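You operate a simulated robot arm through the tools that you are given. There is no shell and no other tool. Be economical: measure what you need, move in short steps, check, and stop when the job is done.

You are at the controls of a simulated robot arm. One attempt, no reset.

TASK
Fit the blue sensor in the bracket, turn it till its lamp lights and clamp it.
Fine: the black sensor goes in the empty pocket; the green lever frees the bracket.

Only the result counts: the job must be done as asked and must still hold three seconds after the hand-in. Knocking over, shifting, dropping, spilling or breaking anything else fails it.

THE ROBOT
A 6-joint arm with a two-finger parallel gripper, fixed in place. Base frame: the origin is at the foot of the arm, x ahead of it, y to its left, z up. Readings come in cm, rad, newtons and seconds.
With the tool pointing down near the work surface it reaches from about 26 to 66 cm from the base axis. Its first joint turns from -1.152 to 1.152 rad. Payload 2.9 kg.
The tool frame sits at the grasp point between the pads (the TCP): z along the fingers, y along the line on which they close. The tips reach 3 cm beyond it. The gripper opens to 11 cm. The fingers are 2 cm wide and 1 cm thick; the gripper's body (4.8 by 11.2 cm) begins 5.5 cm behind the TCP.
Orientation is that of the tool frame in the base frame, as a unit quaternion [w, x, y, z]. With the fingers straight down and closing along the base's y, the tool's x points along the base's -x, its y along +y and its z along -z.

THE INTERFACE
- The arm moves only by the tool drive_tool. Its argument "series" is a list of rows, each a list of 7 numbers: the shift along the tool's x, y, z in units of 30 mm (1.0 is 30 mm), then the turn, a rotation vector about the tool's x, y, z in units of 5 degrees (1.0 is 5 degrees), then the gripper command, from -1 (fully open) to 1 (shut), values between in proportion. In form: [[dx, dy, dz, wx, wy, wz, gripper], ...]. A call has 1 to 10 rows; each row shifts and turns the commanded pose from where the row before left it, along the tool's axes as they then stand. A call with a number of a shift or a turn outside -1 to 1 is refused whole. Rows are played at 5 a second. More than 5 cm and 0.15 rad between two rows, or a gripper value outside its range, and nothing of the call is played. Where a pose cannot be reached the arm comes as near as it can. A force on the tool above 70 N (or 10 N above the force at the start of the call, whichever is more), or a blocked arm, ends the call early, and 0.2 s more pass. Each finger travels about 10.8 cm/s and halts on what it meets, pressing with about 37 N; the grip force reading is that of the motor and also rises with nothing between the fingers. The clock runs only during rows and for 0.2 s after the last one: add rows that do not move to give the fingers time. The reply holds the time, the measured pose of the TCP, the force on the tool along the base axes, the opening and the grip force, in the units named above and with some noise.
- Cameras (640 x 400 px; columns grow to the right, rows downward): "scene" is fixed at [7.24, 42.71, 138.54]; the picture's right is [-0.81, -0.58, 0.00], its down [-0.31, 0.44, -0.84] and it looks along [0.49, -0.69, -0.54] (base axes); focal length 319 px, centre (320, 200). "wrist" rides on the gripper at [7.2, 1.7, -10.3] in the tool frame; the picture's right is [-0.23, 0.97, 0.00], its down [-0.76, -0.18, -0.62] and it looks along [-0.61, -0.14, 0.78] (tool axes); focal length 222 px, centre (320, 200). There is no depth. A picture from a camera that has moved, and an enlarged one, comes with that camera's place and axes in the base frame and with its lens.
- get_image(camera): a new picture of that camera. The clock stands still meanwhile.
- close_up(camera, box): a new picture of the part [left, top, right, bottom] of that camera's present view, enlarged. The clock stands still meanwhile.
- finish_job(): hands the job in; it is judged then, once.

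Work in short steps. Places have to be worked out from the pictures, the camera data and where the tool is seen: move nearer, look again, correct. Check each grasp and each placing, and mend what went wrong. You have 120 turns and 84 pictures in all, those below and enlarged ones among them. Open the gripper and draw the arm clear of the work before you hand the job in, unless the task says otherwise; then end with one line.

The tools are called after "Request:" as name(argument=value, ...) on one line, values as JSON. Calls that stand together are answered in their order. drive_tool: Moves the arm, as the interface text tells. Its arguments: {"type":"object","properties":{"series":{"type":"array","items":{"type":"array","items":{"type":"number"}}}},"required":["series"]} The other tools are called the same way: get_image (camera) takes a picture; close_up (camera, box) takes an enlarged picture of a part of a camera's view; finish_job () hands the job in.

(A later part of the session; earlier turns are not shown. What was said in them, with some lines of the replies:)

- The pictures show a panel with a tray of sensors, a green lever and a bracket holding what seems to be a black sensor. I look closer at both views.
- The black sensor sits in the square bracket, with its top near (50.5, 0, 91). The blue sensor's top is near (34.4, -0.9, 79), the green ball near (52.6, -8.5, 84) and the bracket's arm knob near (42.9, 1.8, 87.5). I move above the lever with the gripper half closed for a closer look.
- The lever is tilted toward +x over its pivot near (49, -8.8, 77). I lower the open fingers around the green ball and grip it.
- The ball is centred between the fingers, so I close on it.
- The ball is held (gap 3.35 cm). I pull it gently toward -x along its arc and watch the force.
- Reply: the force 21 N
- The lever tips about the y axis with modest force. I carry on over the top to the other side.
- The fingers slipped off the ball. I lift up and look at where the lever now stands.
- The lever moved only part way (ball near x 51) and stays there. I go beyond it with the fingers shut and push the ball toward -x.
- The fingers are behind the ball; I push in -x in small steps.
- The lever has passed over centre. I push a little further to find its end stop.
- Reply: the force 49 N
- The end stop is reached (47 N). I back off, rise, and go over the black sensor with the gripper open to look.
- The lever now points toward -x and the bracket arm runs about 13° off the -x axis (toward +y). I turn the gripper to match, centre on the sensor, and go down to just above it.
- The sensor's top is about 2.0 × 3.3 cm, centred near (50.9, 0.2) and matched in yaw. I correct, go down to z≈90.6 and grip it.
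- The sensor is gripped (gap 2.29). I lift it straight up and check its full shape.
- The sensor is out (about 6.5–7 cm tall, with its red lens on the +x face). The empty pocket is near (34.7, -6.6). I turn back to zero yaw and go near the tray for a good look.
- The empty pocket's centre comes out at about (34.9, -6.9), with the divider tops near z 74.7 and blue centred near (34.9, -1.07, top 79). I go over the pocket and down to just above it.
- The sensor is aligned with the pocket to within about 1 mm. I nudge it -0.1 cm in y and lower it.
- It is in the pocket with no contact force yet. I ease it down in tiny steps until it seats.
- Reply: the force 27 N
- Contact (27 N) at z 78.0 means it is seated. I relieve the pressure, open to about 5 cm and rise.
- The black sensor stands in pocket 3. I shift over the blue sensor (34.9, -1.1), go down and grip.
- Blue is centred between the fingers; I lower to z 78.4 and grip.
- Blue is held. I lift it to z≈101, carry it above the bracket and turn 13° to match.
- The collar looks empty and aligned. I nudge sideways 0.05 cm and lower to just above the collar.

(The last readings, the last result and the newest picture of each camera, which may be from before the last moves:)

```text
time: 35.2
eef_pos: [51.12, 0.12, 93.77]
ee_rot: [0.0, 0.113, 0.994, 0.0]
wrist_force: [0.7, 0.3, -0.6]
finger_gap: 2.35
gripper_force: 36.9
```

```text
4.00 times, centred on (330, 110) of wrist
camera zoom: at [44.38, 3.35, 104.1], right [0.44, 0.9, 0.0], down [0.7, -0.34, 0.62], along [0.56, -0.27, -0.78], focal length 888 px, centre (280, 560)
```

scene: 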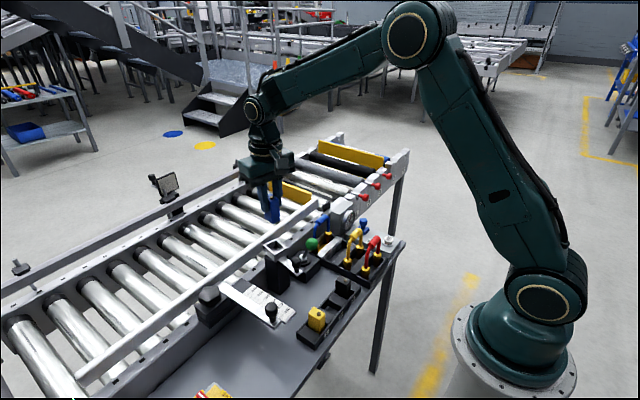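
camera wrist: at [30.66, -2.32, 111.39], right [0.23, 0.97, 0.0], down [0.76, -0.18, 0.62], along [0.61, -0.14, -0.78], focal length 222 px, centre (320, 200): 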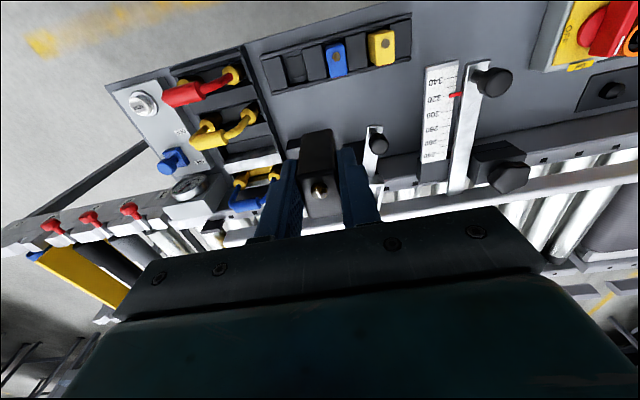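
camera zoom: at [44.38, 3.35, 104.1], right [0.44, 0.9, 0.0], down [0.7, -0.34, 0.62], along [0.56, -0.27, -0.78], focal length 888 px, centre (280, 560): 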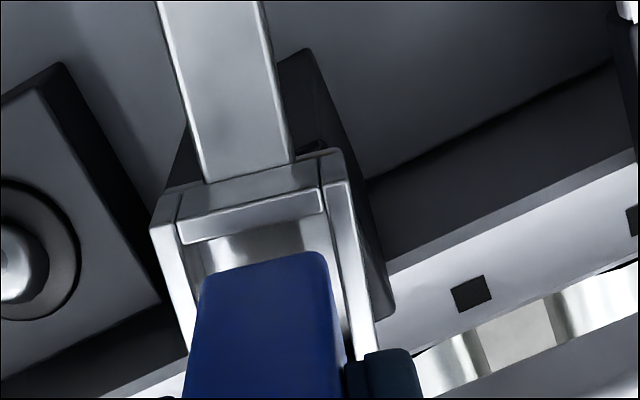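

The sensor is within about 1 mm of the collar's centre. I nudge it -0.1 cm along both tool axes' offsets and insert slowly while watching force.

Request:
drive_tool(series=[[0.03, -0.03, 0.1, 0, 0, 0, 1], [0, 0, 0.2, 0, 0, 0, 1], [0, 0, 0.2, 0, 0, 0, 1], [0, 0, 0.15, 0, 0, 0, 1], [0, 0, 0, 0, 0, 0, 1]])

Request:
close_up(camera="scene", box=[250, 200, 310, 270])

```text
time: 36.4
eef_pos: [50.84, 0.12, 91.74]
ee_rot: [0.0, 0.114, 0.994, 0.0]
wrist_force: [-0.6, 0.5, 0.0]
finger_gap: 2.32
gripper_force: 36.9
```

```text
5.71 times, centred on (280, 235) of scene
camera zoom: at [7.24, 42.71, 138.54], right [-0.81, -0.58, 0.0], down [-0.31, 0.44, -0.84], along [0.49, -0.69, -0.54], focal length 1822 px, centre (549, 0)
```

zoom: 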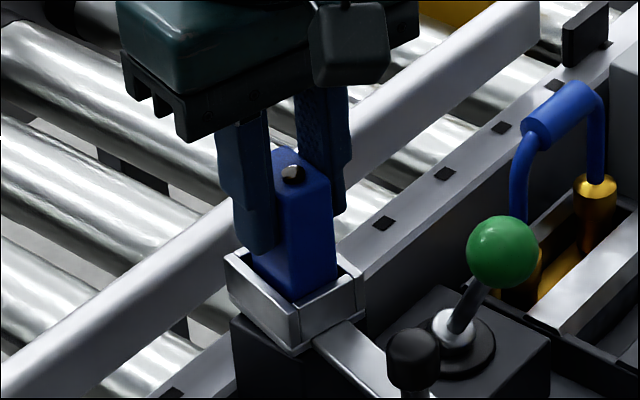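

It is entering without force. I go on down in small steps to the seat (about z 90.7–90.9).

Request:
drive_tool(series=[[0, 0, 0.15, 0, 0, 0, 1], [0, 0, 0.1, 0, 0, 0, 1], [0, 0, 0.07, 0, 0, 0, 1], [0, 0, 0, 0, 0, 0, 1]])

```text
time: 37.4
eef_pos: [50.99, 0.09, 90.73]
ee_rot: [0.0, 0.113, 0.994, 0.0]
wrist_force: [0.0, 0.4, -0.2]
finger_gap: 2.31
gripper_force: 37.3
```

Request:
drive_tool(series=[[0, 0, 0.05, 0, 0, 0, 1], [0, 0, 0.05, 0, 0, 0, 1], [0, 0, 0, 0, 0, 0, 1]])

Request:
close_up(camera="scene", box=[250, 200, 310, 270])

Request:
close_up(camera="wrist", box=[220, 60, 440, 220])

```text
time: 38.2
eef_pos: [51.01, 0.15, 90.59]
ee_rot: [0.0, 0.113, 0.994, 0.0]
wrist_force: [-5.6, 0.5, 15.5]
finger_gap: 2.32
gripper_force: 36.5
```

```text
5.71 times, centred on (280, 235) of scene
camera zoom: at [7.2, 42.71, 138.54], right [-0.81, -0.58, 0.0], down [-0.31, 0.44, -0.84], along [0.49, -0.69, -0.54], focal length 1822 px, centre (549, 0)
```

zoom: 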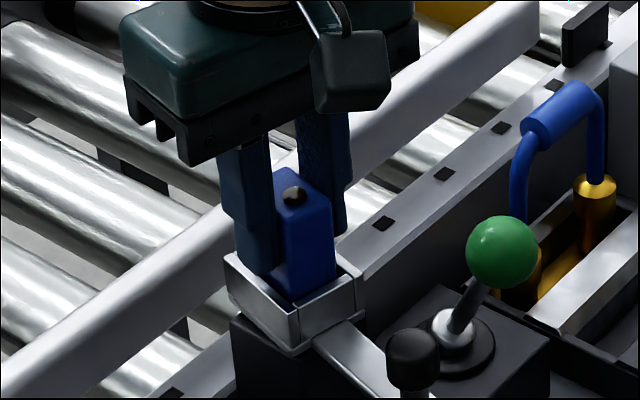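

```text
2.50 times, centred on (330, 140) of wrist
camera zoom: at [44.25, 3.32, 101.04], right [0.44, 0.9, 0.0], down [0.7, -0.34, 0.62], along [0.56, -0.27, -0.78], focal length 555 px, centre (295, 350)
```

zoom: 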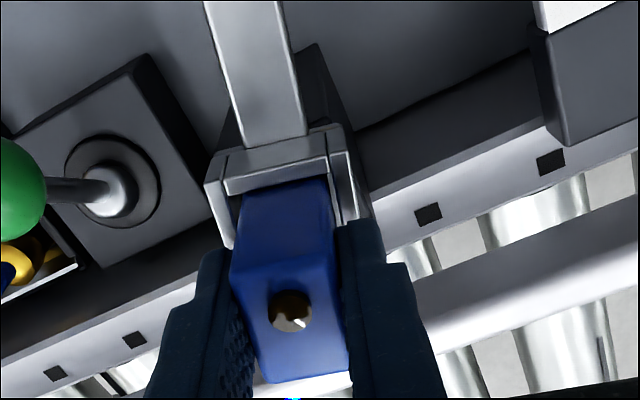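

Seated (15 N contact). I release it, rise, and go above the knob of the bracket arm, as I will turn the bracket by its handle.

Request:
drive_tool(series=[[0, 0, -0.04, 0, 0, 0, 1], [0, 0, 0, 0, 0, 0, 0.2], [0, 0, 0, 0, 0, 0, 0.1], [0, 0, 0, 0, 0, 0, 0.1], [0, 0, -1, 0, 0, 0, 0.1], [0, 0, -1, 0, 0, 0, 0.1], [0, 0, -0.7, 0, 0, 0, 0.1], [0.95, -0.02, 0, 0, 0, 0, 0.1], [0.9, -0.02, 0, 0, 0, 0, 0.1], [0.9, -0.02, 0, 0, 0, 0, 0.1]])

Request:
close_up(camera="wrist", box=[200, 40, 440, 220])

Request:
close_up(camera="scene", box=[250, 200, 320, 280])

```text
time: 40.4
eef_pos: [42.77, 2.02, 98.6]
ee_rot: [-0.001, 0.113, 0.994, 0.0]
wrist_force: [-0.8, 0.0, 0.3]
finger_gap: 4.94
gripper_force: 0.1
```

```text
2.22 times, centred on (320, 130) of wrist
camera zoom: at [36.12, 5.11, 109.16], right [0.44, 0.9, 0.0], down [0.7, -0.34, 0.62], along [0.56, -0.27, -0.78], focal length 494 px, centre (320, 356)
```

zoom: 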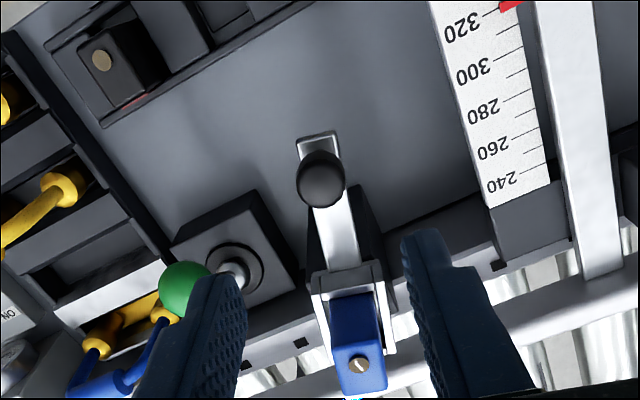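

```text
5.00 times, centred on (285, 240) of scene
camera zoom: at [7.24, 42.71, 138.54], right [-0.81, -0.58, 0.0], down [-0.31, 0.44, -0.84], along [0.49, -0.69, -0.54], focal length 1594 px, centre (495, 0)
```

zoom: 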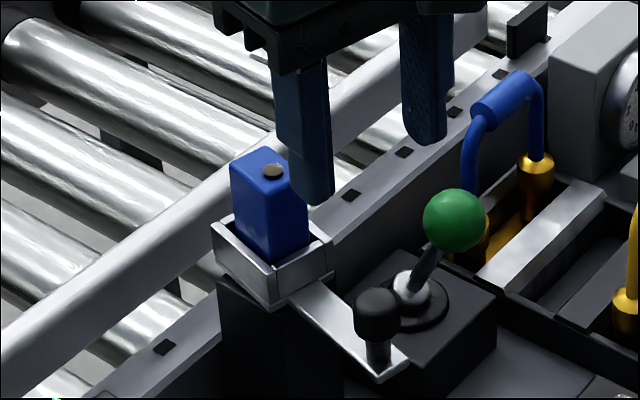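

Blue sits well in the collar, and the knob at (42.7, 2.05) is right below the TCP. I go down around it and close.

Request:
drive_tool(series=[[0, 0, 1, 0, 0, 0, 0.1], [0, 0, 1, 0, 0, 0, 0.1], [0, 0, 1, 0, 0, 0, 0.1], [0, 0, 0.4, 0, 0, 0, 0.1], [0, 0, 0, 0, 0, 0, 0.1], [0, 0, 0, 0, 0, 0, 1], [0, 0, 0, 0, 0, 0, 1], [0, 0, 0, 0, 0, 0, 1]])

Request:
close_up(camera="scene", box=[250, 200, 320, 280])

Request:
close_up(camera="scene", box=[130, 150, 210, 220])

```text
time: 42.2
eef_pos: [42.95, 1.75, 88.5]
ee_rot: [0.0, 0.113, 0.994, 0.0]
wrist_force: [-0.6, -0.4, -4.2]
finger_gap: 2.12
gripper_force: 45.0
```

```text
5.00 times, centred on (285, 240) of scene
camera zoom: at [7.24, 42.71, 138.54], right [-0.81, -0.58, 0.0], down [-0.31, 0.44, -0.84], along [0.49, -0.69, -0.54], focal length 1594 px, centre (495, 0)
```

zoom: 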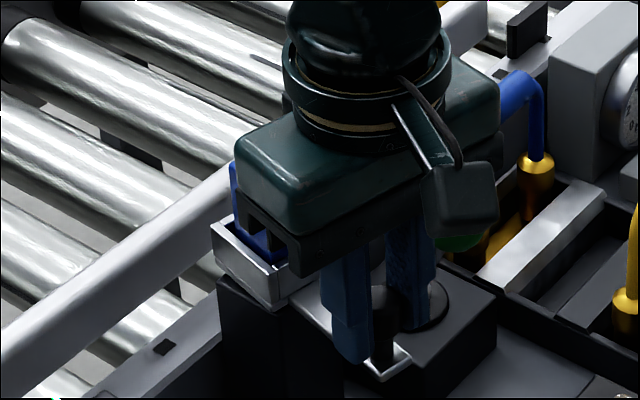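

```text
5.71 times, centred on (170, 185) of scene
camera zoom: at [7.24, 42.71, 138.54], right [-0.81, -0.58, 0.0], down [-0.31, 0.44, -0.84], along [0.49, -0.69, -0.54], focal length 1822 px, centre (1177, 286)
```

zoom: 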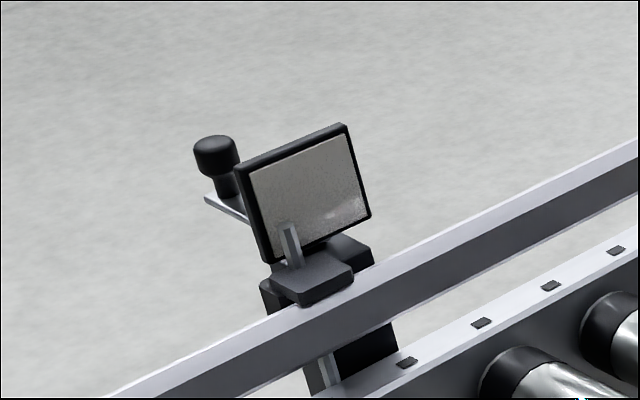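

The knob is gripped. I estimate the reflector's direction at about -2° yaw, so I swing the arm about 10° (knob toward -y) along its arc, then let go and look at the lamp.

Request:
drive_tool(series=[[0, -0.1, 0, 0, 0, -0.42, 1], [0, -0.1, 0, 0, 0, -0.42, 1], [0, -0.1, 0, 0, 0, -0.42, 1], [0, -0.1, 0, 0, 0, -0.42, 1], [0, -0.1, 0, 0, 0, -0.42, 1], [0, 0, 0, 0, 0, 0, 1]])

Request:
get_image(camera="wrist")

Request:
close_up(camera="scene", box=[250, 200, 320, 280])

```text
time: 43.6
eef_pos: [42.71, 0.4, 88.53]
ee_rot: [0.0, 0.021, 1.0, 0.001]
wrist_force: [3.7, -1.7, -8.6]
finger_gap: 2.12
gripper_force: 44.5
```

```text
32 pictures are left
camera wrist: at [35.44, 2.25, 98.95], right [0.27, 0.96, 0.0], down [0.75, -0.21, 0.62], along [0.6, -0.17, -0.78], focal length 222 px, centre (320, 200)
```

wrist: 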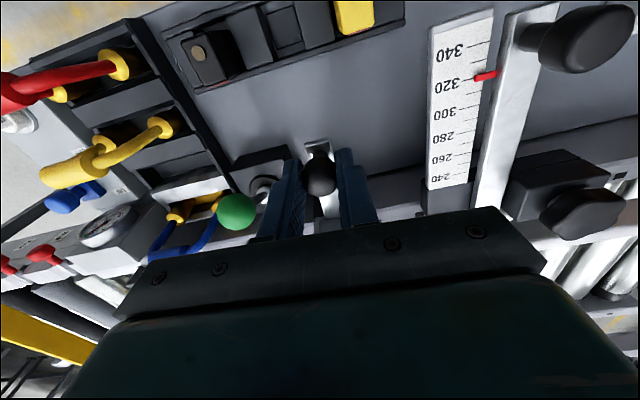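

```text
5.00 times, centred on (285, 240) of scene
camera zoom: at [7.26, 42.71, 138.54], right [-0.81, -0.58, 0.0], down [-0.31, 0.44, -0.84], along [0.49, -0.69, -0.54], focal length 1594 px, centre (495, 0)
```

zoom: 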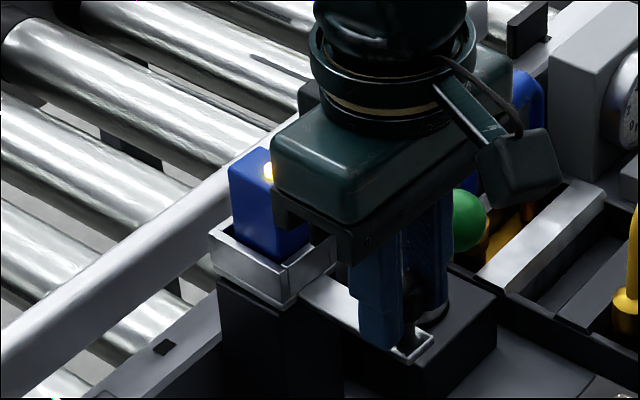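

The lamp is lit. I probe a bit further (2°) to learn how wide the lit range is and centre in it.

Request:
drive_tool(series=[[0, -0.1, 0, 0, 0, -0.42, 1], [0, 0, 0, 0, 0, 0, 1]])

Request:
close_up(camera="scene", box=[265, 215, 305, 255])

```text
time: 44.2
eef_pos: [42.59, 0.07, 88.44]
ee_rot: [0.001, 0.004, 1.0, 0.0]
wrist_force: [6.7, -0.3, -15.5]
finger_gap: 2.16
gripper_force: 45.5
```

```text
10.00 times, centred on (285, 235) of scene
camera zoom: at [7.27, 42.71, 138.54], right [-0.81, -0.58, 0.0], down [-0.31, 0.44, -0.84], along [0.49, -0.69, -0.54], focal length 3188 px, centre (670, -150)
```

zoom: 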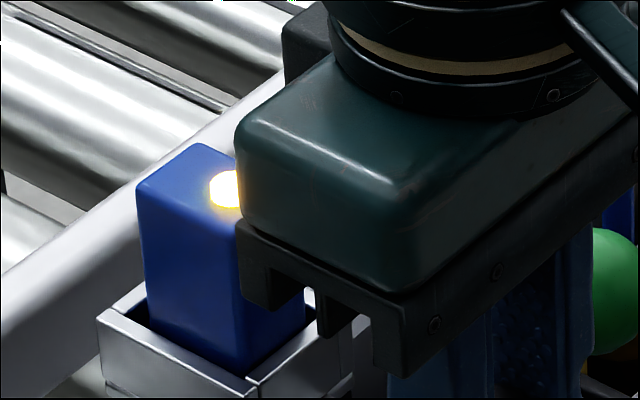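

Request:
drive_tool(series=[[0, -0.1, 0, 0, 0, -0.42, 1], [0, 0, 0, 0, 0, 0, 1]])

Request:
close_up(camera="scene", box=[265, 215, 305, 255])

```text
time: 44.8
eef_pos: [42.74, -0.3, 88.5]
ee_rot: [-0.001, -0.016, 1.0, 0.0]
wrist_force: [8.1, 0.2, -17.7]
finger_gap: 2.11
gripper_force: 44.7
```

```text
10.00 times, centred on (285, 235) of scene
camera zoom: at [7.28, 42.71, 138.54], right [-0.81, -0.58, 0.0], down [-0.31, 0.44, -0.84], along [0.49, -0.69, -0.54], focal length 3188 px, centre (670, -150)
```

zoom: 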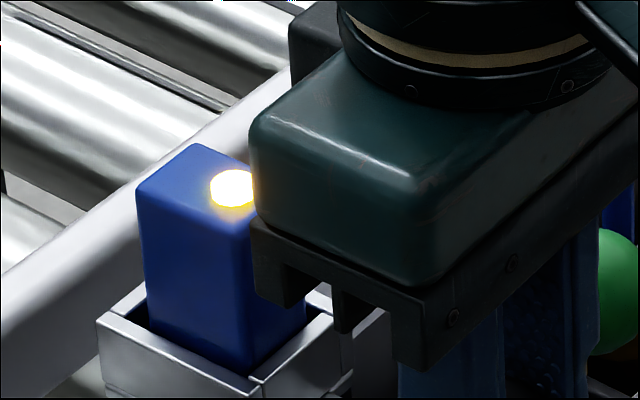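

Between the last two pictures the collar did not visibly turn, so I check the knob between the fingers.

Request:
close_up(camera="wrist", box=[250, 100, 400, 220])

```text
3.33 times, centred on (325, 160) of wrist
camera zoom: at [35.31, 1.12, 98.95], right [0.2, 0.98, 0.0], down [0.77, -0.15, 0.62], along [0.61, -0.12, -0.78], focal length 740 px, centre (303, 333)
```

zoom: 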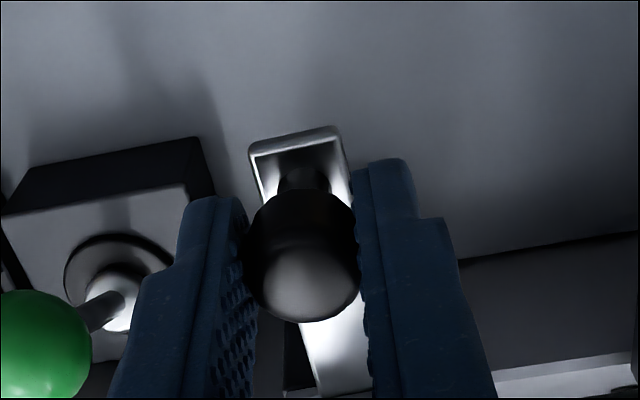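

The knob is held and follows. One more 2° probe.

Request:
drive_tool(series=[[0, -0.1, 0, 0, 0, -0.42, 1], [0, 0, 0, 0, 0, 0, 1]])

Request:
close_up(camera="scene", box=[265, 215, 305, 255])

```text
time: 45.4
eef_pos: [42.77, -0.59, 88.5]
ee_rot: [0.0, -0.033, 0.999, 0.0]
wrist_force: [8.6, 0.0, -21.8]
finger_gap: 2.13
gripper_force: 44.6
```

```text
10.00 times, centred on (285, 235) of scene
camera zoom: at [7.29, 42.71, 138.54], right [-0.81, -0.58, 0.0], down [-0.31, 0.44, -0.84], along [0.49, -0.69, -0.54], focal length 3188 px, centre (670, -150)
```

zoom: 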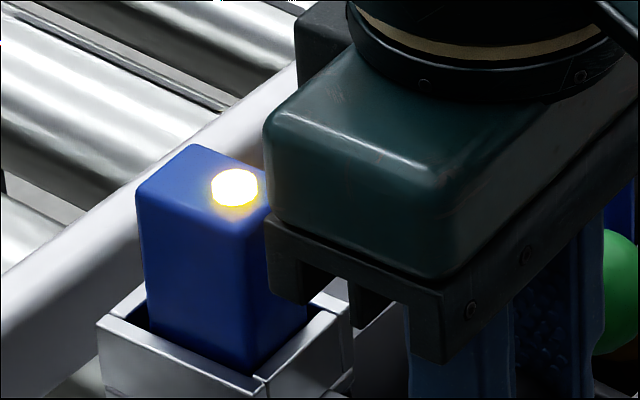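

Request:
drive_tool(series=[[0, -0.1, 0, 0, 0, -0.42, 1], [0, -0.1, 0, 0, 0, -0.42, 1], [0, 0, 0, 0, 0, 0, 1]])

Request:
close_up(camera="scene", box=[265, 215, 305, 255])

```text
time: 46.2
eef_pos: [42.63, -1.11, 88.46]
ee_rot: [-0.001, -0.07, 0.998, 0.0]
wrist_force: [4.9, -0.6, -16.1]
finger_gap: 2.12
gripper_force: 45.2
```

```text
10.00 times, centred on (285, 235) of scene
camera zoom: at [7.27, 42.71, 138.54], right [-0.81, -0.58, 0.0], down [-0.31, 0.44, -0.84], along [0.49, -0.69, -0.54], focal length 3188 px, centre (670, -150)
```

zoom: 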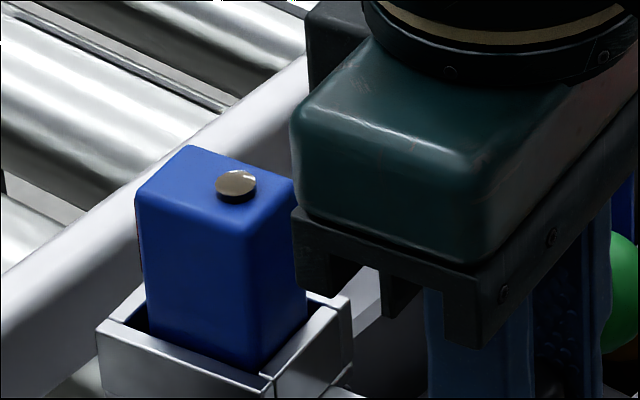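

It goes out there, so the lit range is roughly knob y from above 0.4 down to about -0.8. I swing back to y≈0.05, well inside it, and check.

Request:
drive_tool(series=[[0, 0.1, 0, 0, 0, 0.42, 1], [0, 0.1, 0, 0, 0, 0.42, 1], [0, 0.1, 0, 0, 0, 0.42, 1], [0, 0.1, 0, 0, 0, 0.42, 1], [0, 0, 0, 0, 0, 0, 1]])

Request:
close_up(camera="scene", box=[265, 215, 305, 255])

```text
time: 47.4
eef_pos: [42.65, 0.19, 88.54]
ee_rot: [0.0, 0.003, 1.0, 0.0]
wrist_force: [7.1, 1.3, -5.2]
finger_gap: 2.09
gripper_force: 44.4
```

```text
10.00 times, centred on (285, 235) of scene
camera zoom: at [7.26, 42.71, 138.54], right [-0.81, -0.58, 0.0], down [-0.31, 0.44, -0.84], along [0.49, -0.69, -0.54], focal length 3188 px, centre (670, -150)
```

zoom: 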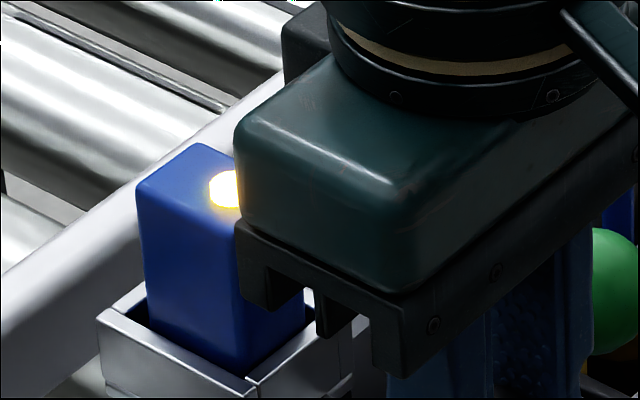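

Lit. I release the knob, rise, close the fingers and go to the -x side of the green ball.

Request:
drive_tool(series=[[0, 0, 0, 0, 0, 0, 0.4], [0, 0, 0, 0, 0, 0, 0.3], [0, 0, 0, 0, 0, 0, 0.3], [0, 0, -0.6, 0, 0, 0, 0.3], [0, 0, -1, 0, 0, 0, 0.3], [0, 0, -1, 0, 0, 0, 0.3], [0, 0, -0.6, 0, 0, 0, 0.3], [0, 0, 0, 0, 0, 0, 0.3]])

Request:
get_image(camera="wrist")

Request:
close_up(camera="scene", box=[250, 200, 320, 280])

```text
time: 49.2
eef_pos: [42.57, -0.05, 98.18]
ee_rot: [0.0, 0.004, 1.0, 0.0]
wrist_force: [-0.6, -0.3, 0.0]
finger_gap: 3.87
gripper_force: 0.1
```

```text
24 pictures are left
camera wrist: at [35.31, 1.68, 108.6], right [0.23, 0.97, 0.0], down [0.76, -0.18, 0.62], along [0.61, -0.15, -0.78], focal length 222 px, centre (320, 200)
```

wrist: 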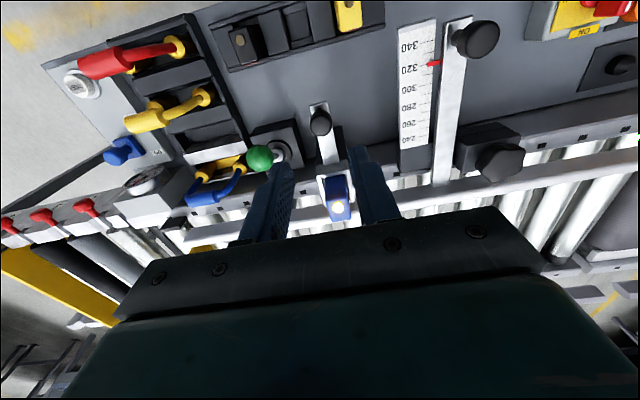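

```text
5.00 times, centred on (285, 240) of scene
camera zoom: at [7.23, 42.71, 138.54], right [-0.81, -0.58, 0.0], down [-0.31, 0.44, -0.84], along [0.49, -0.69, -0.54], focal length 1594 px, centre (495, 0)
```

zoom: 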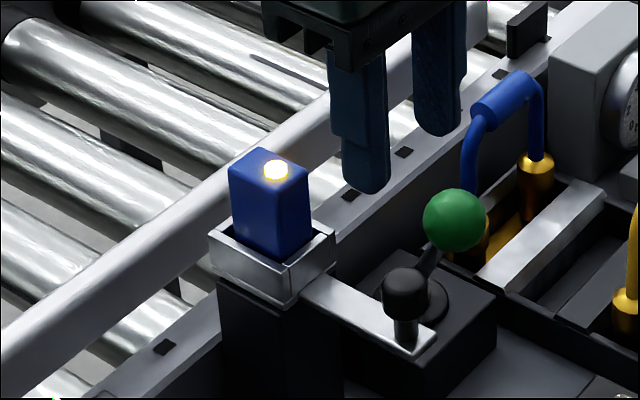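

The lamp stays lit with nothing touching. I move to (42.3, -8.6), close the fingers and lower to z≈84.6.

Request:
drive_tool(series=[[0.03, -1, 0, 0, 0, 0, 1], [0, -1, 0, 0, 0, 0, 1], [0, -0.86, 0, 0, 0, 0, 1], [0, 0, 1, 0, 0, 0, 1], [0, 0, 1, 0, 0, 0, 1], [0, 0, 1, 0, 0, 0, 1], [0, 0, 1, 0, 0, 0, 1], [0, 0, 0.5, 0, 0, 0, 1], [0, 0, 0, 0, 0, 0, 1]])

Request:
close_up(camera="scene", box=[250, 200, 340, 290])

```text
time: 51.2
eef_pos: [42.4, -8.48, 84.62]
ee_rot: [-0.001, 0.004, 1.0, 0.0]
wrist_force: [0.3, -0.7, -0.6]
finger_gap: 0.0
gripper_force: 37.2
```

```text
4.44 times, centred on (295, 245) of scene
camera zoom: at [7.24, 42.71, 138.54], right [-0.81, -0.58, 0.0], down [-0.31, 0.44, -0.84], along [0.49, -0.69, -0.54], focal length 1417 px, centre (431, 0)
```

zoom: 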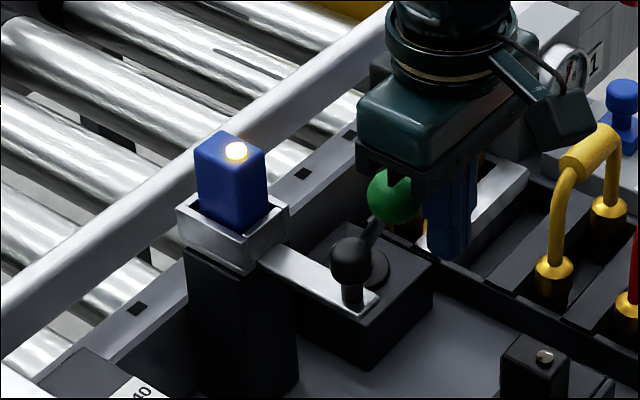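

The fingers are beside the ball; I push it toward +x over centre.

Request:
drive_tool(series=[[-0.3, -0.02, 0, 0, 0, 0, 1], [-0.3, 0, 0, 0, 0, 0, 1], [-0.3, 0, 0, 0, 0, 0, 1], [-0.3, 0, 0, 0, 0, 0, 1], [-0.3, 0, 0, 0, 0, 0, 1], [-0.3, 0, 0, 0, 0, 0, 1], [-0.3, 0, 0, 0, 0, 0, 1], [0, 0, 0, 0, 0, 0, 1]])

Request:
close_up(camera="scene", box=[250, 200, 340, 290])

```text
time: 53.0
eef_pos: [48.85, -8.65, 84.71]
ee_rot: [0.0, 0.004, 1.0, 0.0]
wrist_force: [0.6, 0.5, 0.7]
finger_gap: 0.03
gripper_force: 36.8
```

```text
4.44 times, centred on (295, 245) of scene
camera zoom: at [7.24, 42.71, 138.54], right [-0.81, -0.58, 0.0], down [-0.31, 0.44, -0.84], along [0.49, -0.69, -0.54], focal length 1417 px, centre (431, 0)
```

zoom: 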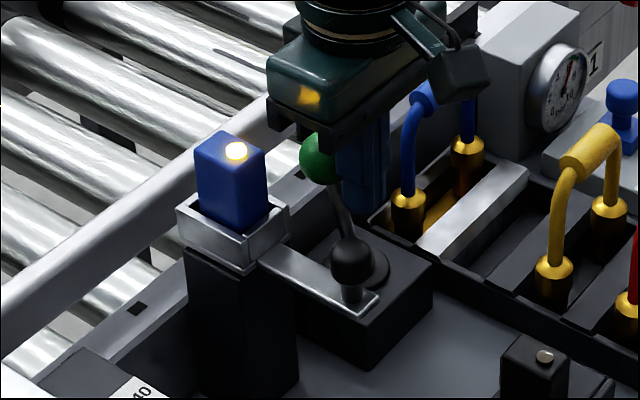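

It has snapped over and the lamp is still lit. I push on gently to the end stop.

Request:
drive_tool(series=[[-0.2, 0, 0, 0, 0, 0, 1], [-0.2, 0, 0, 0, 0, 0, 1], [-0.15, 0, 0, 0, 0, 0, 1], [0, 0, 0, 0, 0, 0, 1]])

Request:
close_up(camera="scene", box=[250, 200, 340, 290])

```text
time: 54.0
eef_pos: [50.39, -8.63, 84.64]
ee_rot: [-0.001, 0.004, 1.0, 0.0]
wrist_force: [-8.2, -1.5, 0.8]
finger_gap: 0.0
gripper_force: 37.7
```

```text
4.44 times, centred on (295, 245) of scene
camera zoom: at [7.22, 42.71, 138.54], right [-0.81, -0.58, 0.0], down [-0.31, 0.44, -0.84], along [0.49, -0.69, -0.54], focal length 1417 px, centre (431, 0)
```

zoom: 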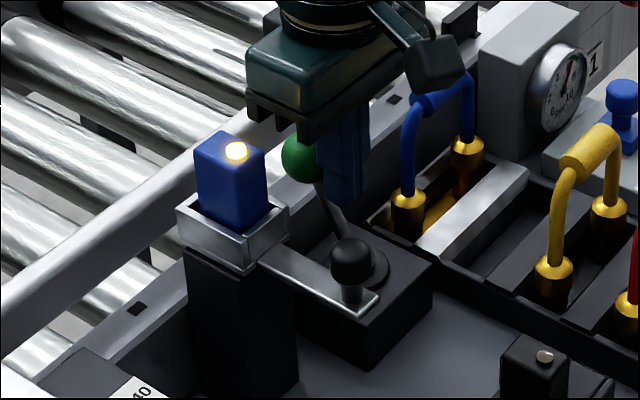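

It touches the stop (8 N). One small firm push more, then I back off, rise and open.

Request:
drive_tool(series=[[-0.12, 0, 0, 0, 0, 0, 1], [0, 0, 0, 0, 0, 0, 1]])

Request:
drive_tool(series=[[0.5, 0, 0, 0, 0, 0, 1], [0.5, 0, 0, 0, 0, 0, 1], [0, 0, -1, 0, 0, 0, 1], [0, 0, -1, 0, 0, 0, 1], [0, 0, -1, 0, 0, 0, 1], [0, 0, -1, 0, 0, 0, 1], [0, 0, -1, 0, 0, 0, 0], [0.5, 0, -1, 0, 0, 0, -1], [1, 0, -1, 0, 0, 0, -1], [0, 0, 0, 0, 0, 0, -1]])

Request:
close_up(camera="scene", box=[230, 200, 390, 350])

Request:
get_image(camera="wrist")

```text
time: 54.6
eef_pos: [50.34, -8.65, 84.55]
ee_rot: [-0.007, 0.004, 1.0, 0.001]
wrist_force: [-34.1, -1.0, 12.2]
finger_gap: 0.0
gripper_force: 36.6
```

```text
time: 56.8
eef_pos: [43.3, -8.8, 105.67]
ee_rot: [0.0, 0.004, 1.0, 0.0]
wrist_force: [-0.9, -0.5, 0.6]
finger_gap: 11.01
gripper_force: 0.0
```

```text
2.67 times, centred on (310, 275) of scene
camera zoom: at [7.23, 42.71, 138.54], right [-0.81, -0.58, 0.0], down [-0.31, 0.44, -0.84], along [0.49, -0.69, -0.54], focal length 850 px, centre (347, 0)
```

zoom: 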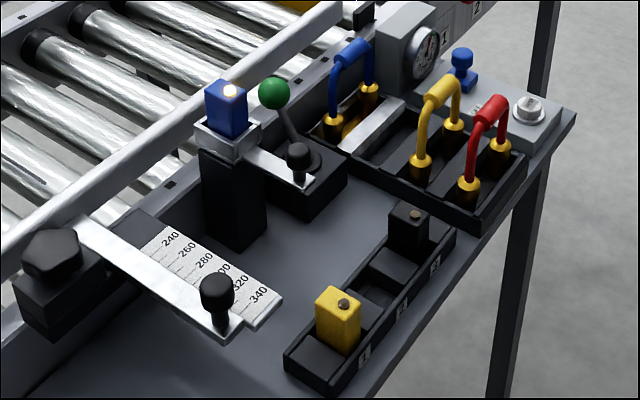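

```text
18 pictures are left
camera wrist: at [35.92, -7.07, 116.13], right [0.23, 0.97, 0.0], down [0.76, -0.18, 0.62], along [0.61, -0.15, -0.78], focal length 222 px, centre (320, 200)
```

wrist: 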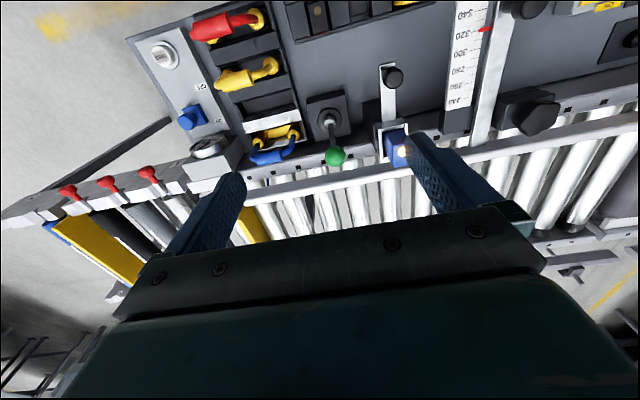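

The lamp is lit, the lever is back over, and the arm is clear. I take one last close look at how the black sensor sits in its pocket.

Request:
close_up(camera="scene", box=[305, 265, 365, 345])

Request:
close_up(camera="scene", box=[260, 210, 320, 280])

```text
5.00 times, centred on (335, 305) of scene
camera zoom: at [7.23, 42.71, 138.54], right [-0.81, -0.58, 0.0], down [-0.31, 0.44, -0.84], along [0.49, -0.69, -0.54], focal length 1594 px, centre (245, -325)
```

zoom: 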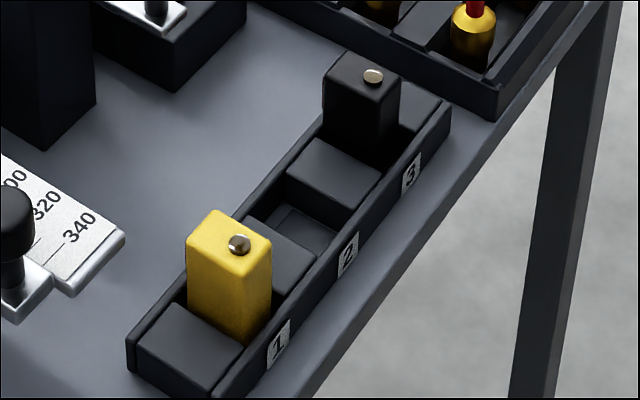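

```text
5.71 times, centred on (290, 245) of scene
camera zoom: at [7.23, 42.71, 138.54], right [-0.81, -0.58, 0.0], down [-0.31, 0.44, -0.84], along [0.49, -0.69, -0.54], focal length 1822 px, centre (491, -57)
```

zoom: 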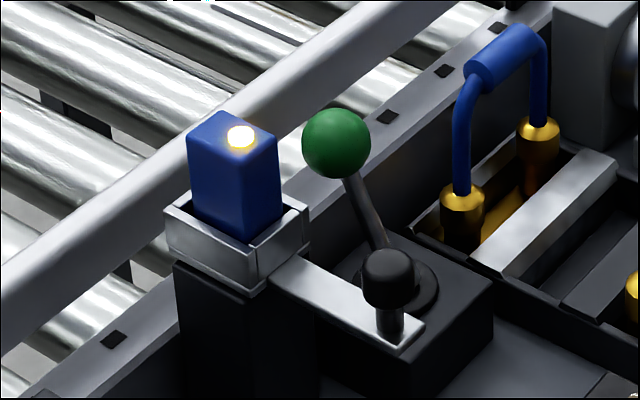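

The black sensor is seated upright in pocket 3, the blue one is in the bracket with its lamp lit, and the lever is back in the clamped position. I hand the job in.

Request:
finish_job()

```text
The job is handed in.
```

The blue sensor is in the bracket with its lamp lit and the green lever back in its starting (clamped) position; the black sensor is in pocket 3, and the arm is clear with the gripper open.
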